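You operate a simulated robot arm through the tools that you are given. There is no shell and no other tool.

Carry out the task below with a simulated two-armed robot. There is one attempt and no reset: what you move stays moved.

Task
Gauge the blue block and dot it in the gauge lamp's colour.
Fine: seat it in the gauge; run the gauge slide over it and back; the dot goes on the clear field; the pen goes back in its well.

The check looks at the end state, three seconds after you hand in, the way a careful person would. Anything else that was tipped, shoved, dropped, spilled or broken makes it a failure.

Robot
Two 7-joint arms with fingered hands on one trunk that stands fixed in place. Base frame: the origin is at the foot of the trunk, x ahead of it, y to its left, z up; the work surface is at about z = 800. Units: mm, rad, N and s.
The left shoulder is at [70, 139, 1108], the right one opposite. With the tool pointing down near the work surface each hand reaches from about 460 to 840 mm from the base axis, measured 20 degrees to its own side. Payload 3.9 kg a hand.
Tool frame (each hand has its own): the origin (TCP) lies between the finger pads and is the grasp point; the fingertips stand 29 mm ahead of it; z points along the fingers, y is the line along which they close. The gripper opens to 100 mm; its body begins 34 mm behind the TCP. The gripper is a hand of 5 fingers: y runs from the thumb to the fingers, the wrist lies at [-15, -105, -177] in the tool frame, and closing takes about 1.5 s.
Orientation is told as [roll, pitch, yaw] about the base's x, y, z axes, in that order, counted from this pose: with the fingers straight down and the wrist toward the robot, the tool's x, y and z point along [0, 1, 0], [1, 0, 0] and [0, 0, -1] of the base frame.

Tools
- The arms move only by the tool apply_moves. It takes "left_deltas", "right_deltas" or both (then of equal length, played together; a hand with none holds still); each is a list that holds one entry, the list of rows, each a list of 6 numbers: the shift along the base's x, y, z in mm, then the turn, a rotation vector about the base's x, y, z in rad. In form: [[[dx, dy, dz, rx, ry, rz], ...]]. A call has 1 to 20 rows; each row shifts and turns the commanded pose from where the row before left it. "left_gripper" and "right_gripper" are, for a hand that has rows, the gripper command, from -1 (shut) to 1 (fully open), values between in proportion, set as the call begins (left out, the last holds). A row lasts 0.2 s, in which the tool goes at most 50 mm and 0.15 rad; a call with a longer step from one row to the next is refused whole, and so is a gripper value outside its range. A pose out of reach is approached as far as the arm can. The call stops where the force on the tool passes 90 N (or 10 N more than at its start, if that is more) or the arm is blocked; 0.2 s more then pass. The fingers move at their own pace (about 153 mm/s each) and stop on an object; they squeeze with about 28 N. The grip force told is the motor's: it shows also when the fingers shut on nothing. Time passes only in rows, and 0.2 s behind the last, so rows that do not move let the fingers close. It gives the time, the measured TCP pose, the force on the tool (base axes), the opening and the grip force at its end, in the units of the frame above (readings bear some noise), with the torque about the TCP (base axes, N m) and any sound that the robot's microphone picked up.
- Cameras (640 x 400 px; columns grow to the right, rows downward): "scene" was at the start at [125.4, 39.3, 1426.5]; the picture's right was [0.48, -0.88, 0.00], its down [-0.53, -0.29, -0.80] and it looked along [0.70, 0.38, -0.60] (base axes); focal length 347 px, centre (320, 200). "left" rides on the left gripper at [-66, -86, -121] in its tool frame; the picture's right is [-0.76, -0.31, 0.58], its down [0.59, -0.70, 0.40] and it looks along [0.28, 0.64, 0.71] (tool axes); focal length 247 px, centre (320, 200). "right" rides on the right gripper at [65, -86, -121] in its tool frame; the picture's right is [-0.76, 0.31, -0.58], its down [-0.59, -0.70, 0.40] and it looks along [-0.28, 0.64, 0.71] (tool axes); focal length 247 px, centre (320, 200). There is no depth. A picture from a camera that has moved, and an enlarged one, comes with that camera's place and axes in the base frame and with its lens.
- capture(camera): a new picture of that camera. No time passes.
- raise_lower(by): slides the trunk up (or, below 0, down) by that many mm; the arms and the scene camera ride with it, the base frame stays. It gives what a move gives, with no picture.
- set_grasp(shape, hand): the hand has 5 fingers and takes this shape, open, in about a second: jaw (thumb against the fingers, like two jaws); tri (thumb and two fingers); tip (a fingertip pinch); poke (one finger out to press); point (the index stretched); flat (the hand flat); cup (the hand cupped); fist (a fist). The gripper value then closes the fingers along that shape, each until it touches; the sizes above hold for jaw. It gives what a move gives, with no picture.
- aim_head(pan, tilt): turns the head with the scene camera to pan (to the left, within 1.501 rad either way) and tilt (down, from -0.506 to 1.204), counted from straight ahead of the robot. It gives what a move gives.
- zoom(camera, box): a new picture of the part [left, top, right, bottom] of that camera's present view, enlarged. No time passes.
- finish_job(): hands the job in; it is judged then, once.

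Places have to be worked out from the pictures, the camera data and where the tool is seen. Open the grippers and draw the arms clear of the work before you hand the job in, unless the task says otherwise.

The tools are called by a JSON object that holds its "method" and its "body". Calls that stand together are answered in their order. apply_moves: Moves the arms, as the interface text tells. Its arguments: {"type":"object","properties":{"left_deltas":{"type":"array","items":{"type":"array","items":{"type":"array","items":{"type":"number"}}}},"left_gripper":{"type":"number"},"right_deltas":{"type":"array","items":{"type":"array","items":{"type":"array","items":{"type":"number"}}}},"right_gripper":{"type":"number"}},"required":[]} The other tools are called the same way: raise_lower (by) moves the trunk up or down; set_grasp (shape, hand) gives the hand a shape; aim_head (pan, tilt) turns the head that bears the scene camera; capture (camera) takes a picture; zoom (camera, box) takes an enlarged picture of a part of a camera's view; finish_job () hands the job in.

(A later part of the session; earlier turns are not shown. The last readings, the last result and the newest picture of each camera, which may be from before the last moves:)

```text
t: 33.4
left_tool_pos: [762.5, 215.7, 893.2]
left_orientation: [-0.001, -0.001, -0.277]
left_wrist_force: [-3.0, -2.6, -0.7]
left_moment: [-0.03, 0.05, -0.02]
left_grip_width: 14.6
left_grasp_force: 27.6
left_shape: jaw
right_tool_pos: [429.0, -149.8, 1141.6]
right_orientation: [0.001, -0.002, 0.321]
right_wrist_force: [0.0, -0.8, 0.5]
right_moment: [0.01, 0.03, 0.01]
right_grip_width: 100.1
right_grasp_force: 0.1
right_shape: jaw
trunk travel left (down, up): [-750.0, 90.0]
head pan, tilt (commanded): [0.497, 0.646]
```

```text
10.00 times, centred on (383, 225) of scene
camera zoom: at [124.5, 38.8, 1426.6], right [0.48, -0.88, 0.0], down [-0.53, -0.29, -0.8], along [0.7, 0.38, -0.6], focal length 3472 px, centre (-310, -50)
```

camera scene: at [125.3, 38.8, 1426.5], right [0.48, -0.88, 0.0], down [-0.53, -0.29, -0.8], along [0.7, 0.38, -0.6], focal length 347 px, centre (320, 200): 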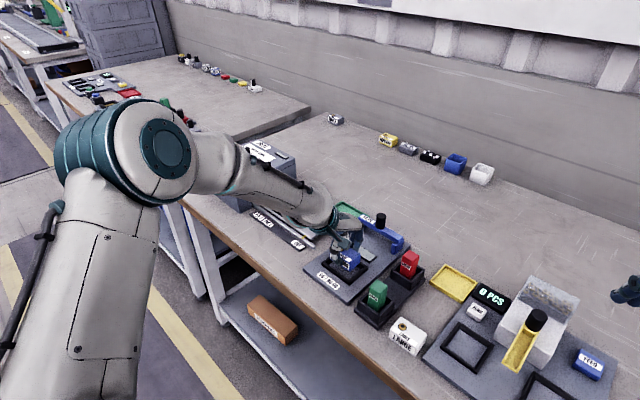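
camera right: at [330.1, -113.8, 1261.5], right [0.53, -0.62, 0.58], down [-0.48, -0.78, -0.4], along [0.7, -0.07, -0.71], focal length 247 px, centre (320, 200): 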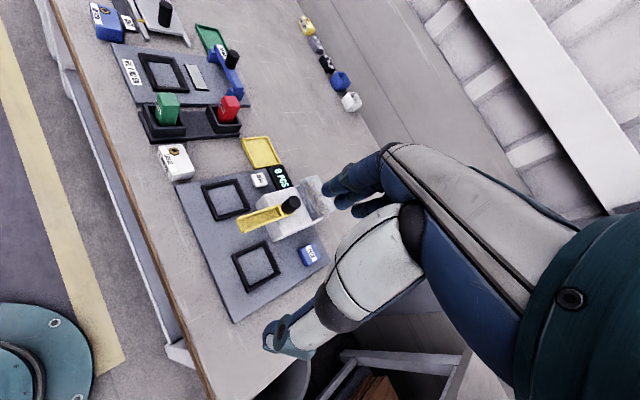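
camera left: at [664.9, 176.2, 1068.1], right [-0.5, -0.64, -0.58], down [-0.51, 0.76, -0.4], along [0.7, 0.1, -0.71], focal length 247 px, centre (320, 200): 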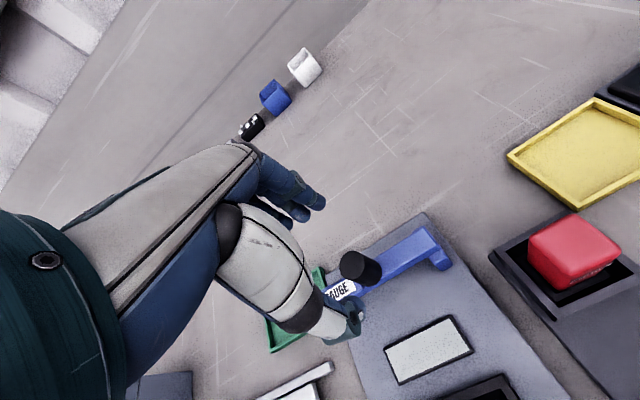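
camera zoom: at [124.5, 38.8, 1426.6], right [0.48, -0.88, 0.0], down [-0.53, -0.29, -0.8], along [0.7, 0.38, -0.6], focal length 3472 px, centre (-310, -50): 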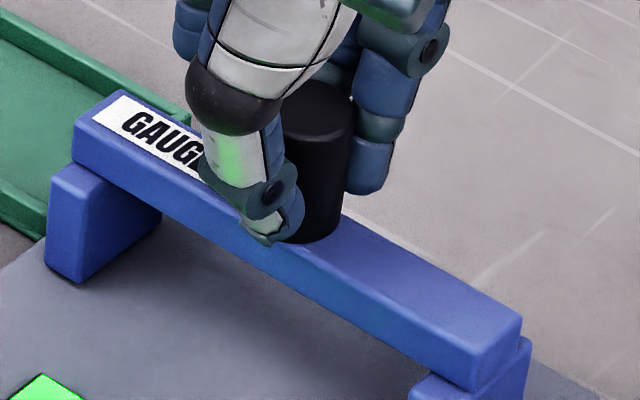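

The slide is back to within about 1 mm of home and the lamp is still green. I nudge it 1 mm further, release and lift clear.

{"method": "apply_moves", "body": {"left_deltas": [[[1.2, -0.3, 0, 0, 0, 0], [0, 0, 0, 0, 0, 0]]]}}

{"method": "apply_moves", "body": {"left_deltas": [[[0, 0, 0, 0, 0, 0], [0, 0, 0, 0, 0, 0], [0, 0, 0, 0, 0, 0], [0, 0, 0, 0, 0, 0]]], "left_gripper": 0.3}}

{"method": "apply_moves", "body": {"left_deltas": [[[0, 0, 10, 0, 0, 0], [0, 0, 25, 0, 0, 0], [0, 0, 35, 0, 0, 0], [0, 0, 0, 0, 0, 0]]]}}

{"method": "zoom", "body": {"camera": "scene", "box": [310, 190, 420, 290]}}

```text
t: 34.0
left_tool_pos: [762.8, 217.0, 892.7]
left_orientation: [-0.001, -0.001, -0.279]
left_wrist_force: [-8.1, -3.9, -2.0]
left_moment: [-0.07, 0.15, -0.05]
left_grip_width: 14.5
left_grasp_force: 27.8
left_shape: jaw
right_tool_pos: [430.0, -149.6, 1140.4]
right_orientation: [0.001, 0.0, 0.32]
right_wrist_force: [-0.5, 0.1, 0.0]
right_moment: [0.01, 0.02, -0.03]
right_grip_width: 99.6
right_grasp_force: 0.0
right_shape: jaw
trunk travel left (down, up): [-750.0, 90.0]
head pan, tilt (commanded): [0.497, 0.646]
```

```text
t: 35.0
left_tool_pos: [765.0, 215.9, 893.0]
left_orientation: [0.0, -0.001, -0.278]
left_wrist_force: [0.7, 1.0, 0.4]
left_moment: [0.01, 0.03, -0.02]
left_grip_width: 65.0
left_grasp_force: 0.0
left_shape: jaw
right_tool_pos: [431.9, -148.9, 1140.5]
right_orientation: [0.001, 0.001, 0.32]
right_wrist_force: [1.4, 1.1, 0.0]
right_moment: [0.01, -0.01, 0.06]
right_grip_width: 99.8
right_grasp_force: 0.0
right_shape: jaw
trunk travel left (down, up): [-750.0, 90.0]
head pan, tilt (commanded): [0.497, 0.646]
```

```text
t: 36.0
left_tool_pos: [766.8, 216.5, 961.6]
left_orientation: [0.0, 0.0, -0.277]
left_wrist_force: [-0.8, 0.0, -0.1]
left_moment: [-0.01, -0.02, 0.01]
left_grip_width: 64.8
left_grasp_force: 0.0
left_shape: jaw
right_tool_pos: [431.1, -150.0, 1140.7]
right_orientation: [0.0, -0.001, 0.32]
right_wrist_force: [0.1, 0.2, -0.1]
right_moment: [-0.01, 0.02, 0.0]
right_grip_width: 100.0
right_grasp_force: 0.0
right_shape: jaw
trunk travel left (down, up): [-750.0, 90.0]
head pan, tilt (commanded): [0.497, 0.646]
```

```text
4.00 times, centred on (365, 240) of scene
camera zoom: at [126.1, 39.6, 1426.4], right [0.48, -0.88, 0.0], down [-0.53, -0.29, -0.8], along [0.7, 0.38, -0.6], focal length 1389 px, centre (140, 40)
```

zoom: 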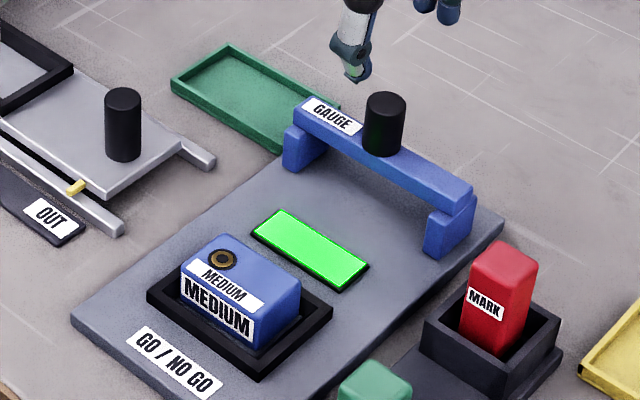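

The slide is home against its stop, the block is in the nest and the lamp is green, so I need the green pen. I carry the left hand at a safe height to above it, near (568, 148).

{"method": "apply_moves", "body": {"left_deltas": [[[-32.75, -11.5, 4, 0, 0, 0], [-32.75, -11.5, 4, 0, 0, 0], [-32.75, -11.5, 4, 0, 0, 0], [-32.75, -11.5, 4, 0, 0, 0], [-32.75, -11.5, 0, 0, 0, 0], [-32.75, -11.4, 0, 0, 0, 0], [0, 0, 0, 0, 0, 0]]], "left_gripper": 0.4}}

{"method": "zoom", "body": {"camera": "scene", "box": [340, 220, 436, 330]}}

{"method": "zoom", "body": {"camera": "right", "box": [100, 40, 260, 160]}}

{"method": "capture", "body": {"camera": "left"}}

```text
t: 37.6
left_tool_pos: [567.8, 147.9, 977.0]
left_orientation: [0.001, 0.003, -0.277]
left_wrist_force: [-0.1, 0.0, 0.2]
left_moment: [-0.03, 0.01, 0.0]
left_grip_width: 69.8
left_grasp_force: 0.1
left_shape: jaw
right_tool_pos: [430.8, -147.7, 1140.5]
right_orientation: [-0.001, 0.002, 0.321]
right_wrist_force: [-0.2, -1.2, -0.1]
right_moment: [-0.02, 0.03, -0.01]
right_grip_width: 99.9
right_grasp_force: 0.1
right_shape: jaw
trunk travel left (down, up): [-750.0, 90.0]
head pan, tilt (commanded): [0.497, 0.646]
```

```text
3.64 times, centred on (388, 275) of scene
camera zoom: at [126.4, 39.8, 1426.4], right [0.48, -0.88, 0.0], down [-0.53, -0.29, -0.8], along [0.7, 0.38, -0.6], focal length 1262 px, centre (73, -73)
```

zoom: 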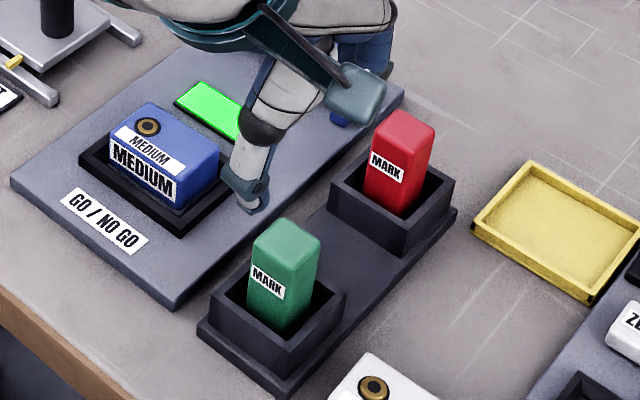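

```text
3.33 times, centred on (180, 100) of right
camera zoom: at [329.6, -113.2, 1261.8], right [0.53, -0.62, 0.58], down [-0.48, -0.78, -0.4], along [0.7, -0.07, -0.71], focal length 823 px, centre (787, 533)
```

zoom: 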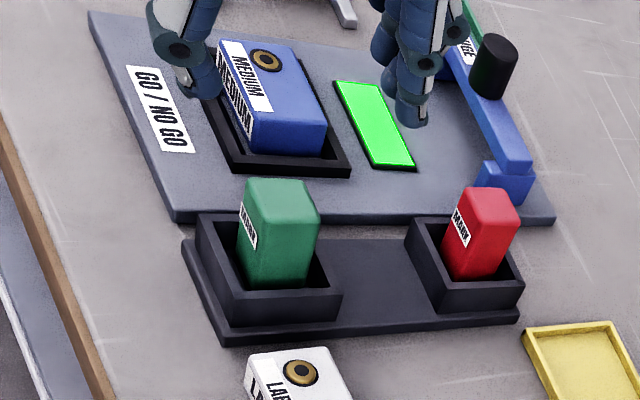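

```text
taken
camera left: at [467.2, 108.0, 1097.3], right [-0.5, -0.64, -0.58], down [-0.51, 0.76, -0.4], along [0.69, 0.1, -0.71], focal length 247 px, centre (320, 200)
```

left: 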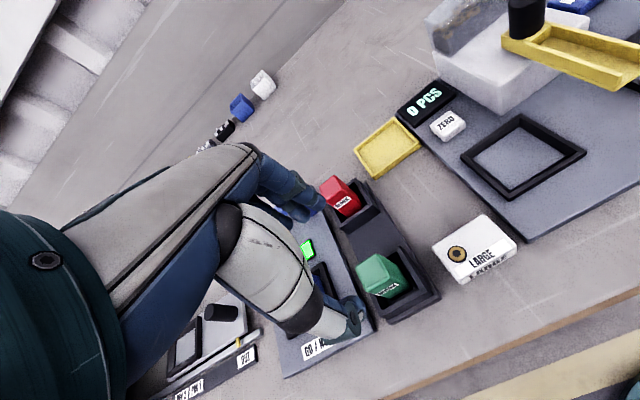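

I zoom in on the green pen from the left and scene cameras to triangulate its top and find its tilt.

{"method": "zoom", "body": {"camera": "left", "box": [320, 220, 460, 330]}}

{"method": "zoom", "body": {"camera": "scene", "box": [395, 275, 443, 315]}}

{"method": "zoom", "body": {"camera": "scene", "box": [348, 275, 412, 335]}}

{"method": "zoom", "body": {"camera": "right", "box": [145, 85, 209, 145]}}

```text
3.64 times, centred on (390, 275) of left
camera zoom: at [467.2, 108.0, 1097.3], right [-0.5, -0.64, -0.58], down [-0.51, 0.76, -0.4], along [0.69, 0.1, -0.71], focal length 898 px, centre (66, -73)
```

zoom: 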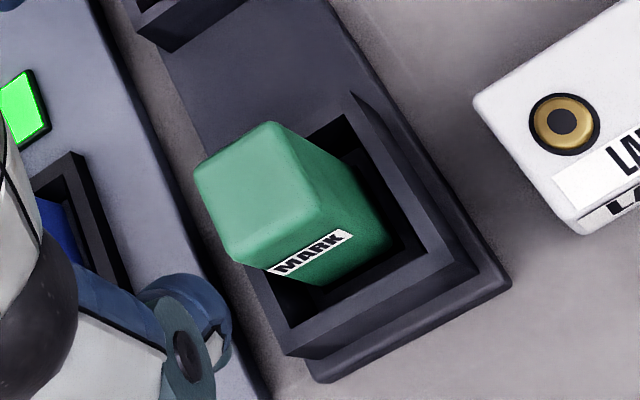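

```text
10.00 times, centred on (419, 295) of scene
camera zoom: at [126.4, 39.8, 1426.4], right [0.48, -0.88, 0.0], down [-0.53, -0.29, -0.8], along [0.7, 0.38, -0.6], focal length 3472 px, centre (-670, -750)
```

zoom: 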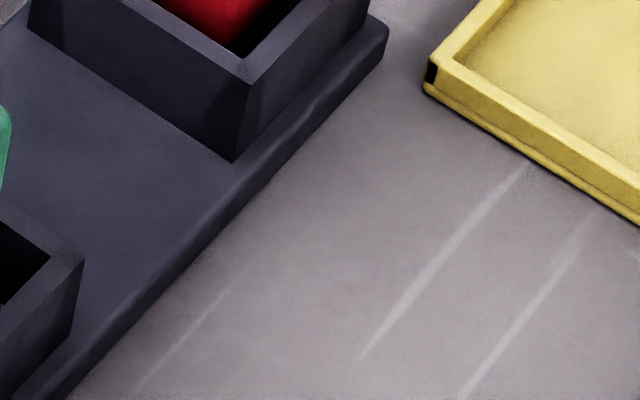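

```text
6.67 times, centred on (380, 305) of scene
camera zoom: at [126.4, 39.8, 1426.4], right [0.48, -0.88, 0.0], down [-0.53, -0.29, -0.8], along [0.7, 0.38, -0.6], focal length 2314 px, centre (-80, -500)
```

zoom: 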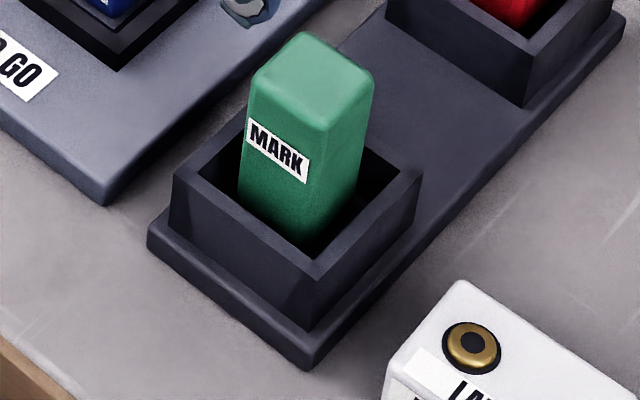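

```text
6.67 times, centred on (177, 115) of right
camera zoom: at [329.6, -113.2, 1261.8], right [0.53, -0.62, 0.58], down [-0.48, -0.78, -0.4], along [0.7, -0.07, -0.71], focal length 1646 px, centre (1273, 767)
```

zoom: 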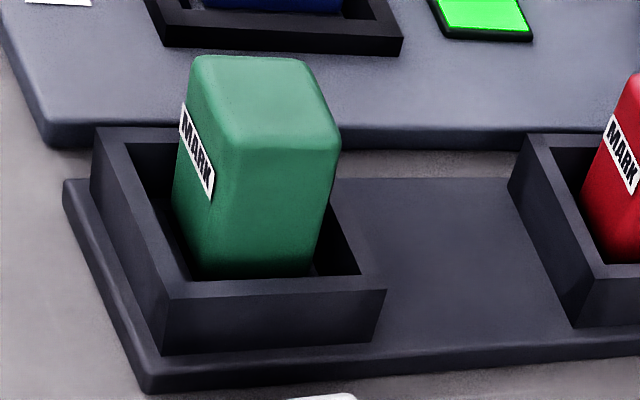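

The pen's top is near (564, 147.6, 887), about 24 mm square, and the well rim is near z 838. I lower the hand around the pen with the fingertips staying about 9 mm above the rim.

{"method": "apply_moves", "body": {"left_deltas": [[[-4, -0.3, -30, 0, 0, 0], [0, 0, -30, 0, 0, 0], [0, 0, -25, 0, 0, 0], [0, 0, 0, 0, 0, 0]]]}}

{"method": "zoom", "body": {"camera": "scene", "box": [340, 240, 420, 320]}}

{"method": "zoom", "body": {"camera": "right", "box": [130, 60, 226, 140]}}

{"method": "zoom", "body": {"camera": "left", "box": [250, 180, 430, 330]}}

```text
t: 38.6
left_tool_pos: [564.2, 149.0, 893.4]
left_orientation: [0.001, 0.001, -0.278]
left_wrist_force: [0.4, 0.2, -0.1]
left_moment: [-0.03, 0.02, -0.02]
left_grip_width: 69.8
left_grasp_force: 0.2
left_shape: jaw
right_tool_pos: [429.8, -149.6, 1142.6]
right_orientation: [-0.001, 0.003, 0.321]
right_wrist_force: [0.1, -0.1, 0.3]
right_moment: [0.01, 0.01, 0.02]
right_grip_width: 99.8
right_grasp_force: 0.0
right_shape: jaw
trunk travel left (down, up): [-750.0, 90.0]
head pan, tilt (commanded): [0.497, 0.646]
```

```text
5.00 times, centred on (380, 280) of scene
camera zoom: at [125.2, 39.3, 1426.5], right [0.48, -0.88, 0.0], down [-0.53, -0.29, -0.8], along [0.7, 0.38, -0.6], focal length 1736 px, centre (20, -200)
```

zoom: 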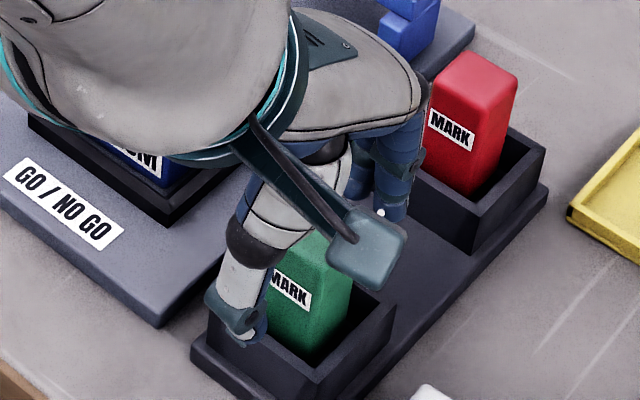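

```text
5.00 times, centred on (178, 100) of right
camera zoom: at [328.4, -113.6, 1262.1], right [0.53, -0.62, 0.58], down [-0.48, -0.78, -0.4], along [0.7, -0.07, -0.71], focal length 1235 px, centre (1030, 700)
```

zoom: 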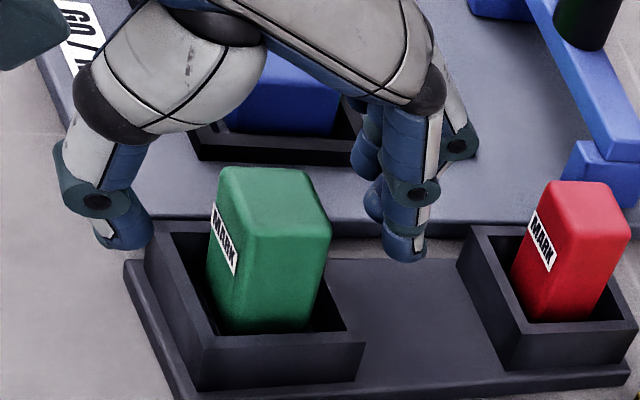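

```text
2.67 times, centred on (340, 255) of left
camera zoom: at [463.5, 107.6, 1014.4], right [-0.5, -0.64, -0.58], down [-0.51, 0.76, -0.4], along [0.7, 0.1, -0.71], focal length 659 px, centre (267, 53)
```

zoom: 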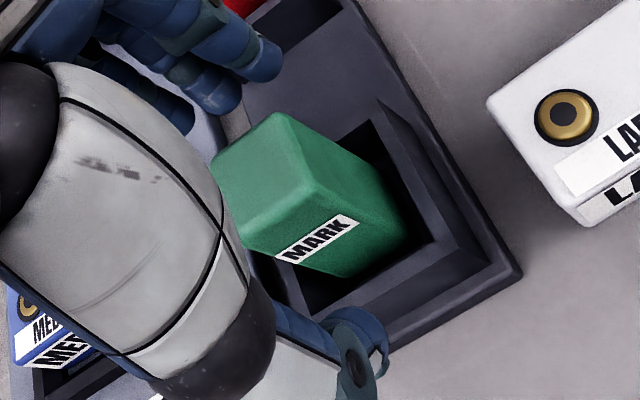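

The pen lies between thumb and fingers. I lower the last 17 mm and close on it.

{"method": "apply_moves", "body": {"left_deltas": [[[-0.5, -0.5, -9, 0, 0, 0], [0, 0, -8, 0, 0, 0], [0, 0, 0, 0, 0, 0]]]}}

{"method": "zoom", "body": {"camera": "right", "box": [130, 60, 226, 140]}}

{"method": "zoom", "body": {"camera": "scene", "box": [340, 240, 420, 320]}}

```text
t: 39.4
left_tool_pos: [564.4, 147.7, 876.8]
left_orientation: [0.001, -0.002, -0.278]
left_wrist_force: [-0.1, 0.2, -0.6]
left_moment: [0.02, 0.03, 0.03]
left_grip_width: 70.0
left_grasp_force: 0.1
left_shape: jaw
right_tool_pos: [430.1, -149.8, 1141.4]
right_orientation: [0.001, 0.0, 0.322]
right_wrist_force: [0.0, -0.1, -0.5]
right_moment: [-0.02, -0.02, 0.0]
right_grip_width: 99.9
right_grasp_force: 0.1
right_shape: jaw
trunk travel left (down, up): [-750.0, 90.0]
head pan, tilt (commanded): [0.497, 0.646]
```

```text
5.00 times, centred on (178, 100) of right
camera zoom: at [328.5, -113.6, 1262.1], right [0.53, -0.62, 0.58], down [-0.48, -0.78, -0.4], along [0.7, -0.07, -0.71], focal length 1235 px, centre (1030, 700)
```

zoom: 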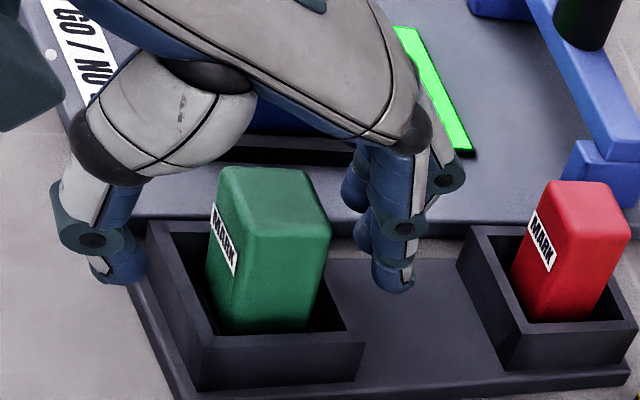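

```text
5.00 times, centred on (380, 280) of scene
camera zoom: at [125.3, 39.3, 1426.5], right [0.48, -0.88, 0.0], down [-0.53, -0.29, -0.8], along [0.7, 0.38, -0.6], focal length 1736 px, centre (20, -200)
```

zoom: 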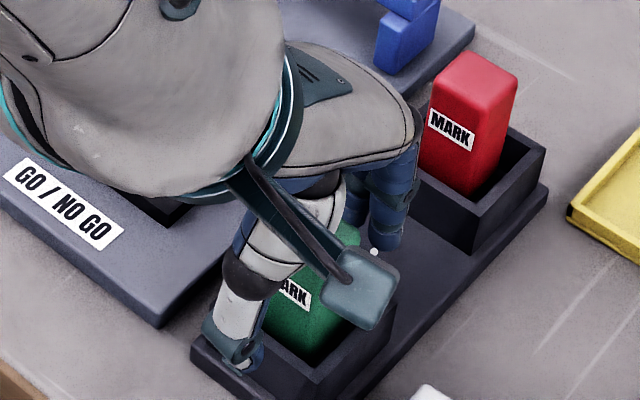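

By my estimates the rim is near z 831 to 838 and the fingertips are near 847, so the thumb clears the rim. I close on the pen.

{"method": "apply_moves", "body": {"left_deltas": [[[0, 0, 0, 0, 0, 0], [0, 0, 0, 0, 0, 0]]], "left_gripper": 0.0}}

{"method": "zoom", "body": {"camera": "right", "box": [130, 60, 226, 140]}}

{"method": "zoom", "body": {"camera": "scene", "box": [340, 240, 420, 320]}}

```text
t: 40.0
left_tool_pos: [564.0, 146.4, 875.9]
left_orientation: [-0.001, 0.0, -0.276]
left_wrist_force: [-0.2, 1.0, 0.5]
left_moment: [0.0, 0.01, -0.03]
left_grip_width: 50.2
left_grasp_force: 0.1
left_shape: jaw
right_tool_pos: [430.4, -149.4, 1140.2]
right_orientation: [0.001, -0.001, 0.32]
right_wrist_force: [0.8, 0.0, 0.0]
right_moment: [-0.01, -0.03, -0.02]
right_grip_width: 99.7
right_grasp_force: 0.1
right_shape: jaw
trunk travel left (down, up): [-750.0, 90.0]
head pan, tilt (commanded): [0.497, 0.646]
```

```text
5.00 times, centred on (178, 100) of right
camera zoom: at [328.7, -113.6, 1262.0], right [0.53, -0.62, 0.58], down [-0.48, -0.78, -0.4], along [0.7, -0.07, -0.71], focal length 1235 px, centre (1030, 700)
```

zoom: 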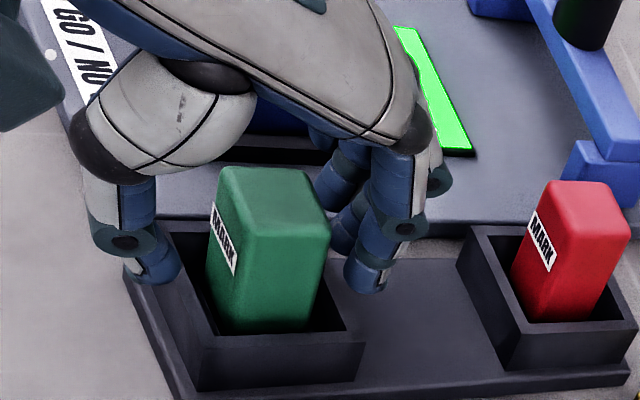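

```text
5.00 times, centred on (380, 280) of scene
camera zoom: at [125.4, 39.3, 1426.5], right [0.48, -0.88, 0.0], down [-0.53, -0.29, -0.8], along [0.7, 0.38, -0.6], focal length 1736 px, centre (20, -200)
```

zoom: 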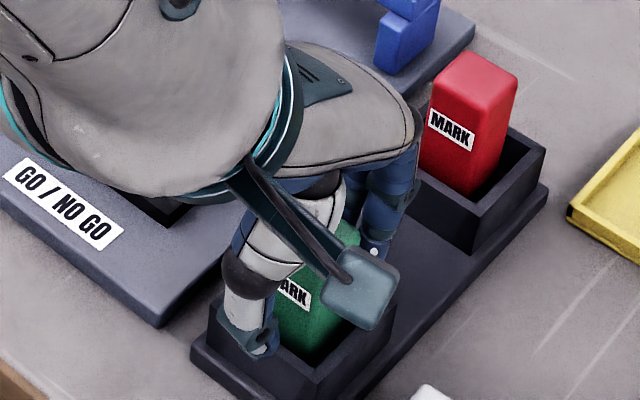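

Still no contact force, so I close fully on the pen.

{"method": "apply_moves", "body": {"left_deltas": [[[0, 0, 0, 0, 0, 0], [0, 0, 0, 0, 0, 0], [0, 0, 0, 0, 0, 0], [0, 0, 0, 0, 0, 0], [0, 0, 0, 0, 0, 0], [0, 0, 0, 0, 0, 0], [0, 0, 0, 0, 0, 0]]], "left_gripper": -1}}

{"method": "zoom", "body": {"camera": "right", "box": [130, 60, 226, 140]}}

{"method": "zoom", "body": {"camera": "left", "box": [250, 180, 430, 330]}}

```text
t: 41.6
left_tool_pos: [564.5, 148.1, 876.8]
left_orientation: [0.001, 0.0, -0.277]
left_wrist_force: [0.0, -0.1, -0.1]
left_moment: [0.01, 0.02, 0.02]
left_grip_width: 21.8
left_grasp_force: 28.4
left_shape: jaw
right_tool_pos: [430.2, -148.0, 1140.9]
right_orientation: [0.0, 0.001, 0.322]
right_wrist_force: [-0.3, 0.5, -0.6]
right_moment: [-0.05, 0.0, 0.0]
right_grip_width: 99.6
right_grasp_force: 0.1
right_shape: jaw
trunk travel left (down, up): [-750.0, 90.0]
head pan, tilt (commanded): [0.497, 0.646]
```

```text
5.00 times, centred on (178, 100) of right
camera zoom: at [328.7, -113.5, 1262.0], right [0.53, -0.62, 0.58], down [-0.48, -0.78, -0.4], along [0.7, -0.07, -0.71], focal length 1235 px, centre (1030, 700)
```

zoom: 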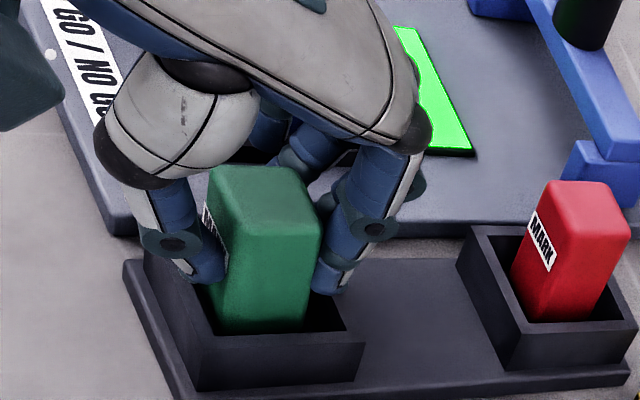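

```text
2.67 times, centred on (340, 255) of left
camera zoom: at [462.9, 107.4, 997.5], right [-0.5, -0.64, -0.58], down [-0.51, 0.76, -0.4], along [0.69, 0.1, -0.71], focal length 659 px, centre (267, 53)
```

zoom: 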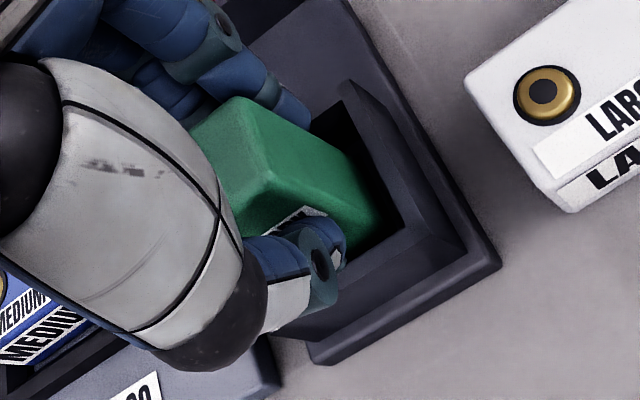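

The pen is gripped (21.8 mm opening, 28 N). I lift it straight out of the well and look at its tip.

{"method": "apply_moves", "body": {"left_deltas": [[[0, 0, 5, 0, 0, 0], [0, 0, 15, 0, 0, 0], [0, 0, 25, 0, 0, 0], [0, 0, 25, 0, 0, 0], [0, 0, 15, 0, 0, 0], [0, 0, 0, 0, 0, 0]]]}}

{"method": "zoom", "body": {"camera": "right", "box": [130, 40, 226, 120]}}

{"method": "zoom", "body": {"camera": "scene", "box": [340, 220, 420, 310]}}

{"method": "zoom", "body": {"camera": "left", "box": [250, 180, 430, 330]}}

```text
t: 43.0
left_tool_pos: [565.4, 146.9, 962.5]
left_orientation: [0.0, 0.0, -0.277]
left_wrist_force: [-0.7, 0.2, -0.1]
left_moment: [0.03, 0.02, 0.01]
left_grip_width: 21.9
left_grasp_force: 27.9
left_shape: jaw
right_tool_pos: [431.6, -149.1, 1141.2]
right_orientation: [0.0, 0.001, 0.32]
right_wrist_force: [-0.1, -0.1, 0.0]
right_moment: [-0.01, 0.01, -0.01]
right_grip_width: 99.8
right_grasp_force: 0.1
right_shape: jaw
trunk travel left (down, up): [-750.0, 90.0]
head pan, tilt (commanded): [0.497, 0.646]
```

```text
5.00 times, centred on (178, 80) of right
camera zoom: at [328.9, -113.5, 1262.0], right [0.53, -0.62, 0.58], down [-0.48, -0.78, -0.4], along [0.7, -0.07, -0.71], focal length 1235 px, centre (1030, 800)
```

zoom: 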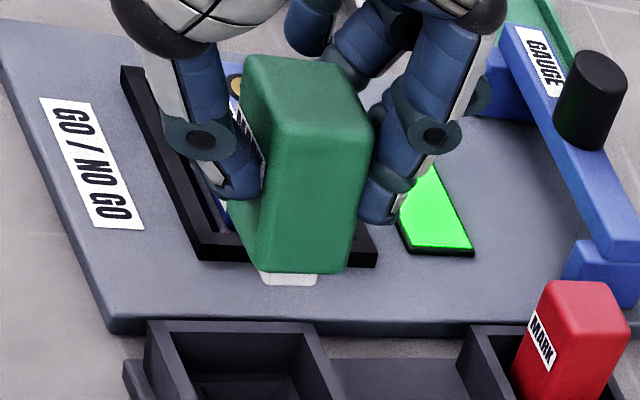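

```text
4.44 times, centred on (380, 265) of scene
camera zoom: at [125.7, 39.4, 1426.5], right [0.48, -0.88, 0.0], down [-0.53, -0.29, -0.8], along [0.7, 0.38, -0.6], focal length 1543 px, centre (53, -89)
```

zoom: 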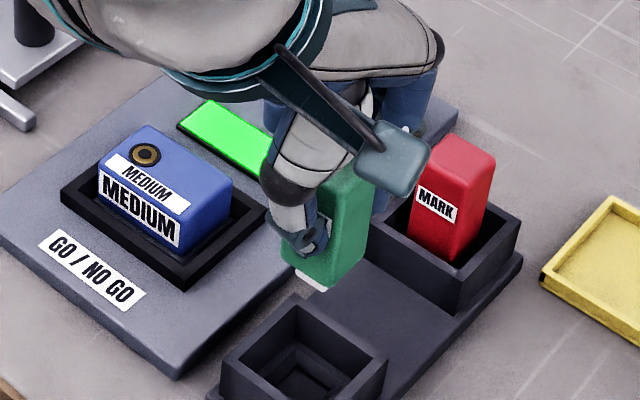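

```text
2.67 times, centred on (340, 255) of left
camera zoom: at [463.5, 106.8, 1083.2], right [-0.5, -0.64, -0.58], down [-0.51, 0.76, -0.4], along [0.69, 0.1, -0.71], focal length 659 px, centre (267, 53)
```

zoom: 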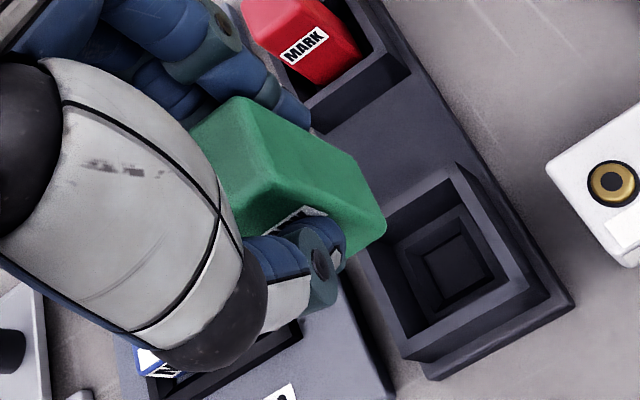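

The pen has a white felt tip at the bottom and the well has a stepped socket for it. I zoom in on the tip to learn its length and place relative to the hand.

{"method": "zoom", "body": {"camera": "right", "box": [160, 70, 208, 110]}}

{"method": "zoom", "body": {"camera": "scene", "box": [390, 260, 430, 290]}}

{"method": "zoom", "body": {"camera": "scene", "box": [385, 250, 433, 295]}}

{"method": "zoom", "body": {"camera": "scene", "box": [375, 280, 439, 330]}}

{"method": "zoom", "body": {"camera": "left", "box": [350, 220, 430, 300]}}

```text
10.00 times, centred on (184, 90) of right
camera zoom: at [328.9, -113.5, 1262.0], right [0.53, -0.62, 0.58], down [-0.48, -0.78, -0.4], along [0.7, -0.07, -0.71], focal length 2470 px, centre (1680, 1300)
```

zoom: 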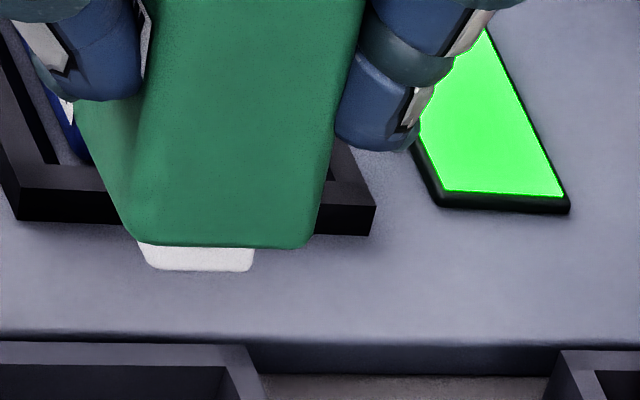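

```text
13.33 times, centred on (410, 275) of scene
camera zoom: at [125.7, 39.4, 1426.5], right [0.48, -0.88, 0.0], down [-0.53, -0.29, -0.8], along [0.7, 0.38, -0.6], focal length 4629 px, centre (-880, -800)
```

zoom: 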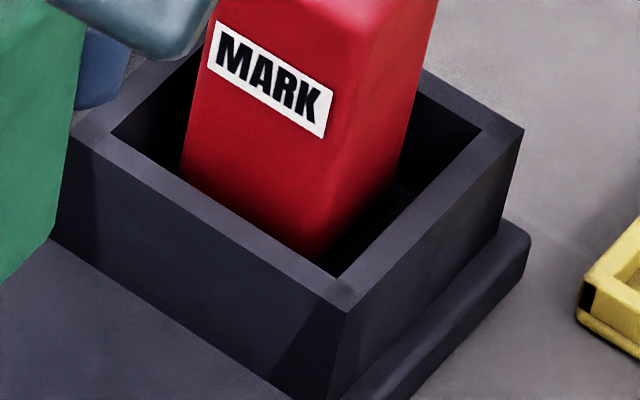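

```text
8.89 times, centred on (409, 272) of scene
camera zoom: at [125.7, 39.4, 1426.5], right [0.48, -0.88, 0.0], down [-0.53, -0.29, -0.8], along [0.7, 0.38, -0.6], focal length 3086 px, centre (-471, -444)
```

zoom: 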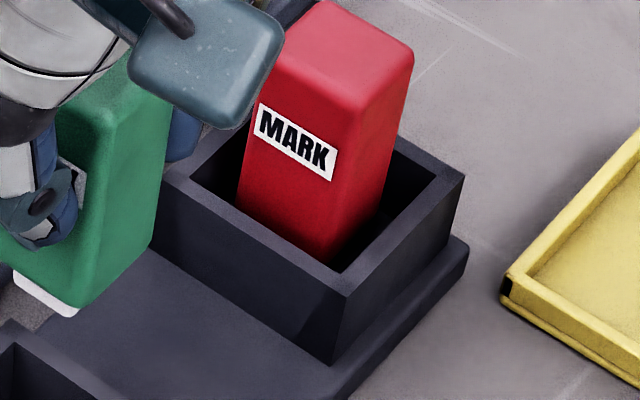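

```text
8.00 times, centred on (407, 305) of scene
camera zoom: at [125.7, 39.4, 1426.5], right [0.48, -0.88, 0.0], down [-0.53, -0.29, -0.8], along [0.7, 0.38, -0.6], focal length 2777 px, centre (-376, -640)
```

zoom: 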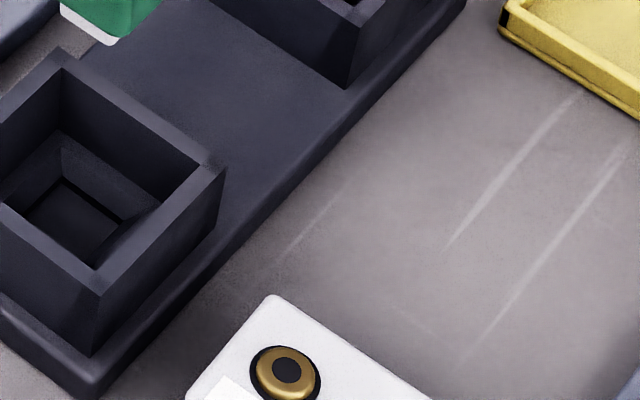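

```text
5.00 times, centred on (390, 260) of left
camera zoom: at [463.5, 106.8, 1083.2], right [-0.5, -0.64, -0.58], down [-0.51, 0.76, -0.4], along [0.69, 0.1, -0.71], focal length 1235 px, centre (-30, -100)
```

zoom: 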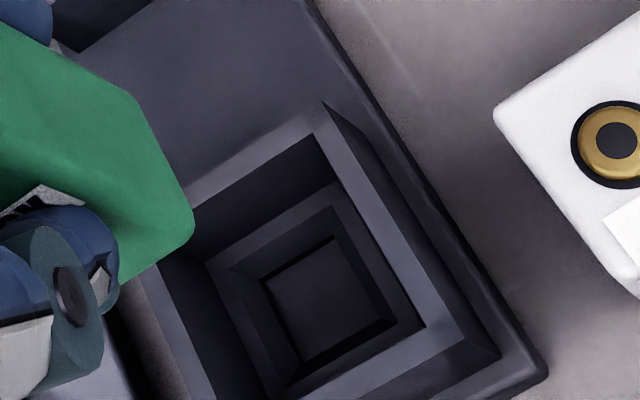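

The tip hangs about 62 mm below the TCP. The clear field of the block lies to the far-right of the bushing and label, with its centre near (644, 242). I carry the pen there at height.

{"method": "apply_moves", "body": {"left_deltas": [[[20.1, 23.8, 0, 0, 0, 0], [20.1, 23.8, 0, 0, 0, 0], [20.1, 23.8, 0, 0, 0, 0], [20.2, 23.7, 0, 0, 0, 0], [0, 0, 0, 0, 0, 0]]]}}

{"method": "apply_moves", "body": {"left_deltas": [[[0, 0, -18, 0, 0, 0], [0, 0, -18, 0, 0, 0], [0, 0, 0, 0, 0, 0]]]}}

{"method": "zoom", "body": {"camera": "right", "box": [130, 20, 226, 100]}}

{"method": "zoom", "body": {"camera": "scene", "box": [315, 210, 395, 280]}}

{"method": "zoom", "body": {"camera": "left", "box": [270, 180, 450, 330]}}

```text
t: 44.2
left_tool_pos: [642.1, 242.7, 963.7]
left_orientation: [0.001, 0.0, -0.278]
left_wrist_force: [-0.1, -0.3, 0.3]
left_moment: [-0.01, 0.0, -0.02]
left_grip_width: 21.8
left_grasp_force: 28.4
left_shape: jaw
right_tool_pos: [430.3, -149.4, 1141.2]
right_orientation: [0.002, 0.001, 0.322]
right_wrist_force: [1.4, -0.8, -0.6]
right_moment: [0.01, -0.03, 0.02]
right_grip_width: 99.9
right_grasp_force: 0.1
right_shape: jaw
trunk travel left (down, up): [-750.0, 90.0]
head pan, tilt (commanded): [0.497, 0.646]
```

```text
t: 45.0
left_tool_pos: [643.9, 241.9, 927.3]
left_orientation: [0.0, 0.001, -0.279]
left_wrist_force: [-0.4, -0.8, -0.2]
left_moment: [0.01, 0.05, -0.03]
left_grip_width: 21.8
left_grasp_force: 28.4
left_shape: jaw
right_tool_pos: [429.8, -148.0, 1140.4]
right_orientation: [0.002, -0.001, 0.32]
right_wrist_force: [-0.1, -0.1, 0.2]
right_moment: [-0.04, 0.0, -0.02]
right_grip_width: 99.9
right_grasp_force: 0.0
right_shape: jaw
trunk travel left (down, up): [-750.0, 90.0]
head pan, tilt (commanded): [0.497, 0.646]
```

```text
5.00 times, centred on (178, 60) of right
camera zoom: at [328.5, -113.5, 1262.1], right [0.53, -0.62, 0.58], down [-0.48, -0.78, -0.4], along [0.7, -0.07, -0.71], focal length 1235 px, centre (1030, 900)
```

zoom: 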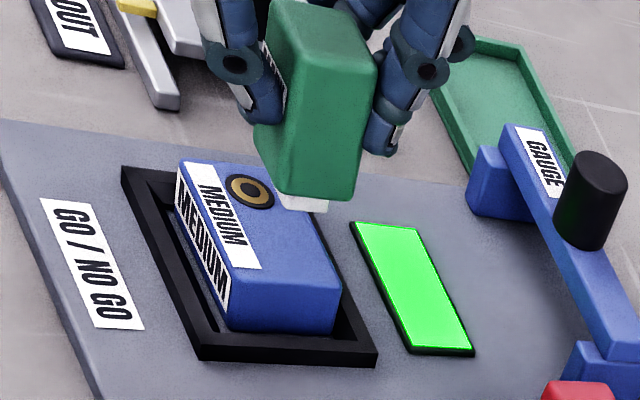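

```text
5.71 times, centred on (355, 245) of scene
camera zoom: at [125.3, 39.4, 1426.5], right [0.48, -0.88, 0.0], down [-0.53, -0.29, -0.8], along [0.7, 0.38, -0.6], focal length 1984 px, centre (120, -57)
```

zoom: 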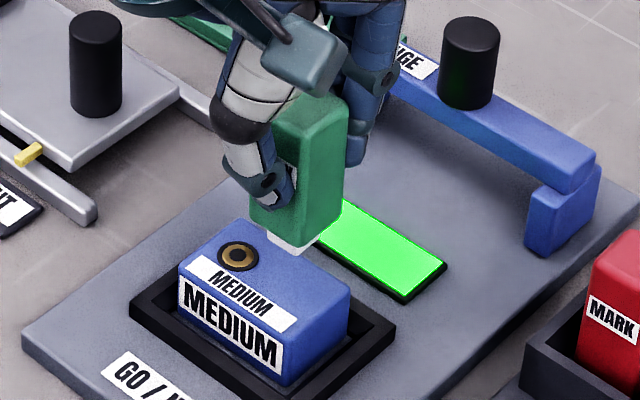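

```text
2.67 times, centred on (360, 255) of left
camera zoom: at [542.0, 202.9, 1047.4], right [-0.5, -0.64, -0.58], down [-0.51, 0.76, -0.4], along [0.7, 0.1, -0.71], focal length 659 px, centre (213, 53)
```

zoom: 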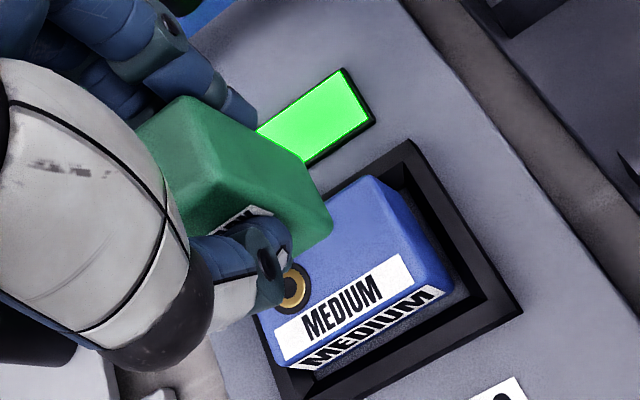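

The tip is over the clear field, with projected landing at about (644.5, 243). I lower to just above the surface and check again.

{"method": "apply_moves", "body": {"left_deltas": [[[0, 0, -10, 0, 0, 0], [0, 0, -7, 0, 0, 0], [0, 0, 0, 0, 0, 0]]]}}

{"method": "zoom", "body": {"camera": "right", "box": [145, 40, 209, 90]}}

{"method": "zoom", "body": {"camera": "scene", "box": [325, 230, 381, 280]}}

```text
t: 45.8
left_tool_pos: [644.4, 241.8, 908.6]
left_orientation: [-0.001, 0.0, -0.279]
left_wrist_force: [0.4, 0.7, -0.6]
left_moment: [0.02, -0.02, 0.0]
left_grip_width: 21.7
left_grasp_force: 28.0
left_shape: jaw
right_tool_pos: [429.6, -149.5, 1140.8]
right_orientation: [-0.001, 0.001, 0.321]
right_wrist_force: [0.4, 0.5, 0.7]
right_moment: [-0.02, -0.02, -0.03]
right_grip_width: 99.8
right_grasp_force: 0.1
right_shape: jaw
trunk travel left (down, up): [-750.0, 90.0]
head pan, tilt (commanded): [0.497, 0.646]
```

```text
8.00 times, centred on (177, 65) of right
camera zoom: at [328.6, -113.6, 1262.0], right [0.53, -0.62, 0.58], down [-0.48, -0.78, -0.4], along [0.7, -0.07, -0.71], focal length 1976 px, centre (1464, 1280)
```

zoom: 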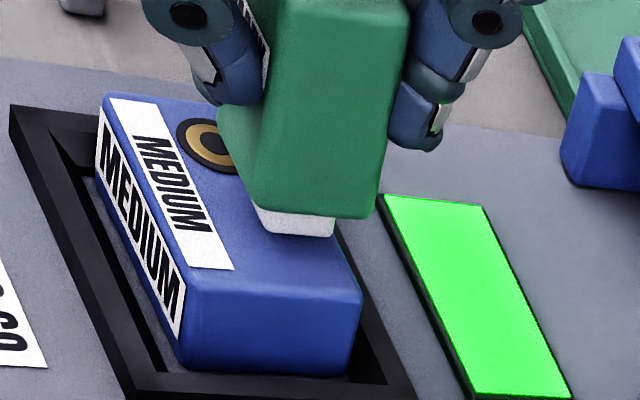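

```text
8.00 times, centred on (353, 255) of scene
camera zoom: at [125.4, 39.3, 1426.5], right [0.48, -0.88, 0.0], down [-0.53, -0.29, -0.8], along [0.7, 0.38, -0.6], focal length 2777 px, centre (56, -240)
```

zoom: 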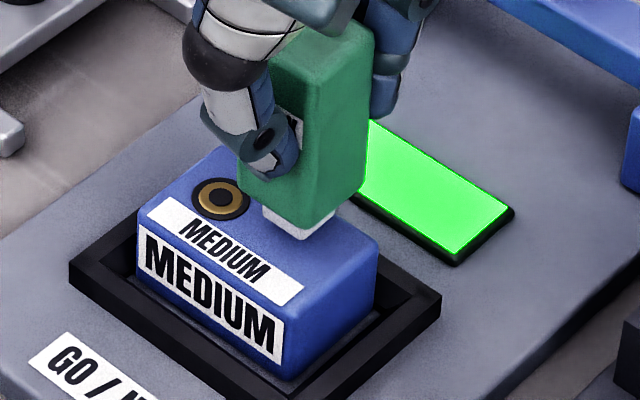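

The tip hovers above the clear field. I lower in small steps until a light contact force shows.

{"method": "apply_moves", "body": {"left_deltas": [[[0, 0, -3, 0, 0, 0], [0, 0, 0, 0, 0, 0]]]}}

{"method": "apply_moves", "body": {"left_deltas": [[[0, 0, -2, 0, 0, 0], [0, 0, 0, 0, 0, 0]]]}}

{"method": "apply_moves", "body": {"left_deltas": [[[0, 0, -1, 0, 0, 0], [0, 0, 0, 0, 0, 0]]]}}

{"method": "zoom", "body": {"camera": "right", "box": [145, 40, 209, 90]}}

{"method": "zoom", "body": {"camera": "scene", "box": [325, 230, 381, 280]}}

```text
t: 46.4
left_tool_pos: [644.4, 243.1, 906.4]
left_orientation: [-0.001, 0.001, -0.279]
left_wrist_force: [0.0, -0.2, 0.7]
left_moment: [-0.02, 0.02, -0.02]
left_grip_width: 21.7
left_grasp_force: 28.9
left_shape: jaw
right_tool_pos: [431.1, -149.9, 1140.1]
right_orientation: [0.001, 0.0, 0.322]
right_wrist_force: [-0.3, 0.1, -0.3]
right_moment: [0.02, -0.02, 0.02]
right_grip_width: 99.6
right_grasp_force: 0.1
right_shape: jaw
trunk travel left (down, up): [-750.0, 90.0]
head pan, tilt (commanded): [0.497, 0.646]
```

```text
t: 47.0
left_tool_pos: [644.1, 241.7, 906.4]
left_orientation: [0.0, -0.004, -0.277]
left_wrist_force: [1.5, 0.7, 7.4]
left_moment: [0.06, 0.03, 0.01]
left_grip_width: 22.4
left_grasp_force: 28.3
left_shape: jaw
right_tool_pos: [429.0, -148.7, 1139.7]
right_orientation: [0.001, 0.0, 0.322]
right_wrist_force: [-0.5, 0.0, -0.1]
right_moment: [0.0, 0.02, -0.01]
right_grip_width: 99.8
right_grasp_force: 0.1
right_shape: jaw
trunk travel left (down, up): [-750.0, 90.0]
head pan, tilt (commanded): [0.497, 0.646]
```

```text
t: 47.6
left_tool_pos: [643.0, 241.8, 905.7]
left_orientation: [0.0, -0.004, -0.278]
left_wrist_force: [2.1, 0.1, 12.8]
left_moment: [0.02, -0.05, 0.02]
left_grip_width: 22.8
left_grasp_force: 28.3
left_shape: jaw
right_tool_pos: [429.6, -150.6, 1141.9]
right_orientation: [0.001, -0.001, 0.322]
right_wrist_force: [0.2, -0.6, -0.3]
right_moment: [0.01, 0.0, 0.0]
right_grip_width: 99.5
right_grasp_force: 0.1
right_shape: jaw
trunk travel left (down, up): [-750.0, 90.0]
head pan, tilt (commanded): [0.497, 0.646]
```

```text
8.00 times, centred on (177, 65) of right
camera zoom: at [327.1, -114.1, 1262.5], right [0.53, -0.62, 0.58], down [-0.48, -0.78, -0.4], along [0.7, -0.07, -0.71], focal length 1976 px, centre (1464, 1280)
```

zoom: 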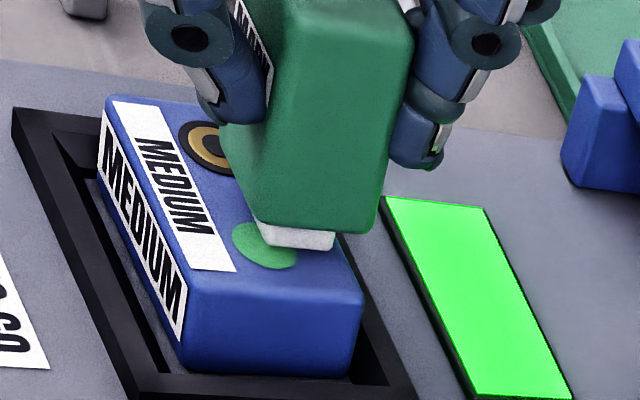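

```text
8.00 times, centred on (353, 255) of scene
camera zoom: at [123.6, 38.7, 1426.8], right [0.48, -0.88, 0.0], down [-0.53, -0.29, -0.8], along [0.7, 0.38, -0.6], focal length 2777 px, centre (56, -240)
```

zoom: 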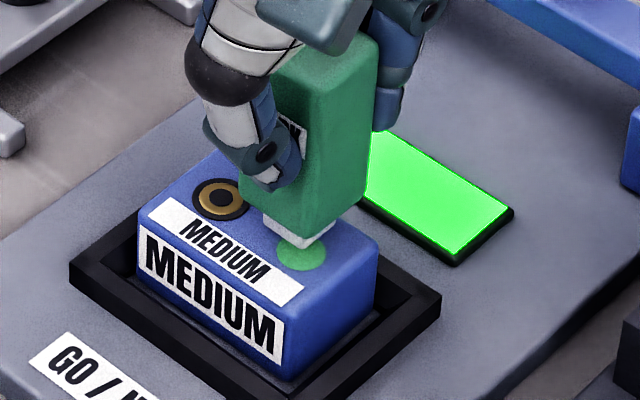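

Contact was made at about 7 to 13 N and a green dot now shows on the block. I lift the pen straight up without any sideways motion and inspect the dot.

{"method": "apply_moves", "body": {"left_deltas": [[[0, 0, 3, 0, 0, 0], [0, 0, 12, 0, 0, 0], [0, 0, 25, 0, 0, 0], [0, 0, 20, 0, 0, 0], [0, 0, 0, 0, 0, 0]]]}}

{"method": "zoom", "body": {"camera": "right", "box": [145, 50, 193, 90]}}

{"method": "zoom", "body": {"camera": "scene", "box": [325, 240, 373, 280]}}

{"method": "zoom", "body": {"camera": "scene", "box": [325, 200, 405, 280]}}

{"method": "zoom", "body": {"camera": "right", "box": [150, 0, 230, 70]}}

```text
t: 48.8
left_tool_pos: [644.0, 242.3, 961.6]
left_orientation: [0.001, 0.0, -0.278]
left_wrist_force: [0.3, 0.3, 0.2]
left_moment: [0.0, 0.03, -0.03]
left_grip_width: 22.7
left_grasp_force: 28.0
left_shape: jaw
right_tool_pos: [430.1, -148.6, 1140.3]
right_orientation: [-0.001, 0.001, 0.322]
right_wrist_force: [-0.6, 0.3, 0.3]
right_moment: [-0.01, -0.02, -0.02]
right_grip_width: 99.6
right_grasp_force: 0.0
right_shape: jaw
trunk travel left (down, up): [-750.0, 90.0]
head pan, tilt (commanded): [0.497, 0.646]
```

```text
10.00 times, centred on (169, 70) of right
camera zoom: at [328.9, -113.4, 1262.0], right [0.53, -0.62, 0.58], down [-0.48, -0.78, -0.4], along [0.7, -0.07, -0.71], focal length 2470 px, centre (1830, 1500)
```

zoom: 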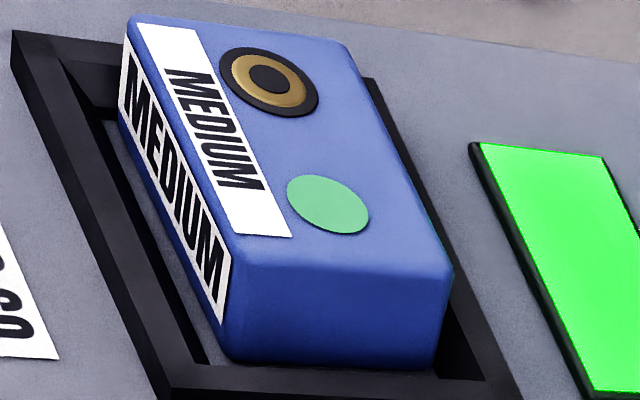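

```text
10.00 times, centred on (349, 260) of scene
camera zoom: at [125.7, 39.5, 1426.5], right [0.48, -0.88, 0.0], down [-0.53, -0.29, -0.8], along [0.7, 0.38, -0.6], focal length 3472 px, centre (30, -400)
```

zoom: 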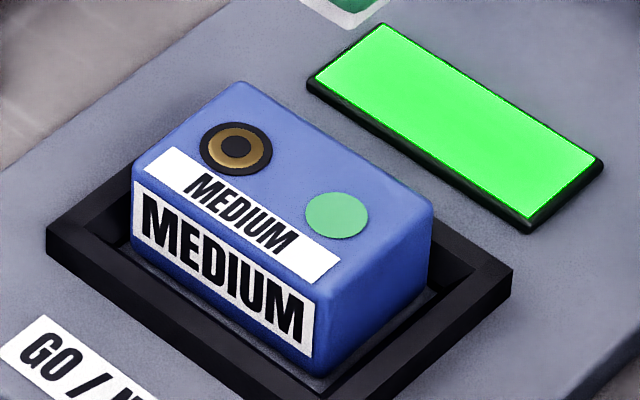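

```text
5.00 times, centred on (365, 240) of scene
camera zoom: at [125.7, 39.5, 1426.5], right [0.48, -0.88, 0.0], down [-0.53, -0.29, -0.8], along [0.7, 0.38, -0.6], focal length 1736 px, centre (95, 0)
```

zoom: 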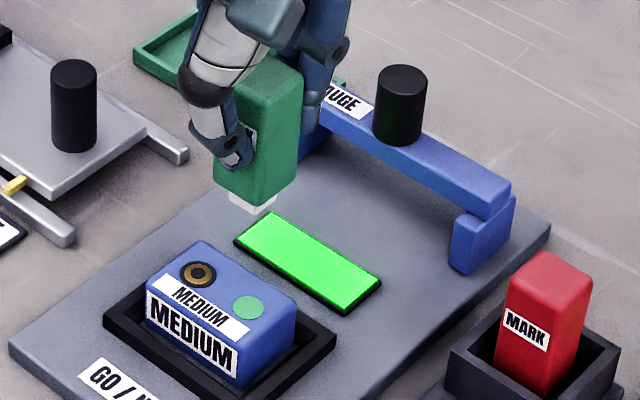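

```text
5.71 times, centred on (190, 35) of right
camera zoom: at [328.9, -113.4, 1262.0], right [0.53, -0.62, 0.58], down [-0.48, -0.78, -0.4], along [0.7, -0.07, -0.71], focal length 1411 px, centre (1063, 1143)
```

zoom: 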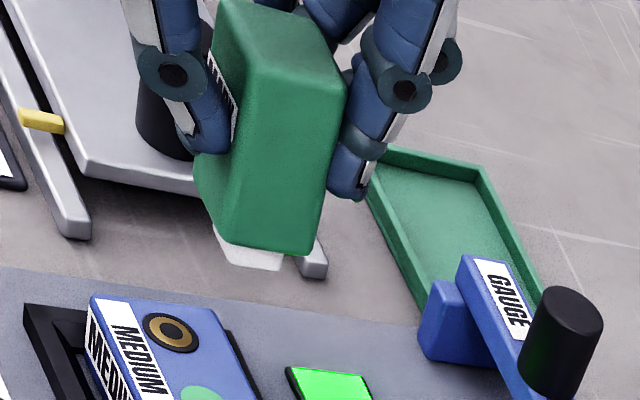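

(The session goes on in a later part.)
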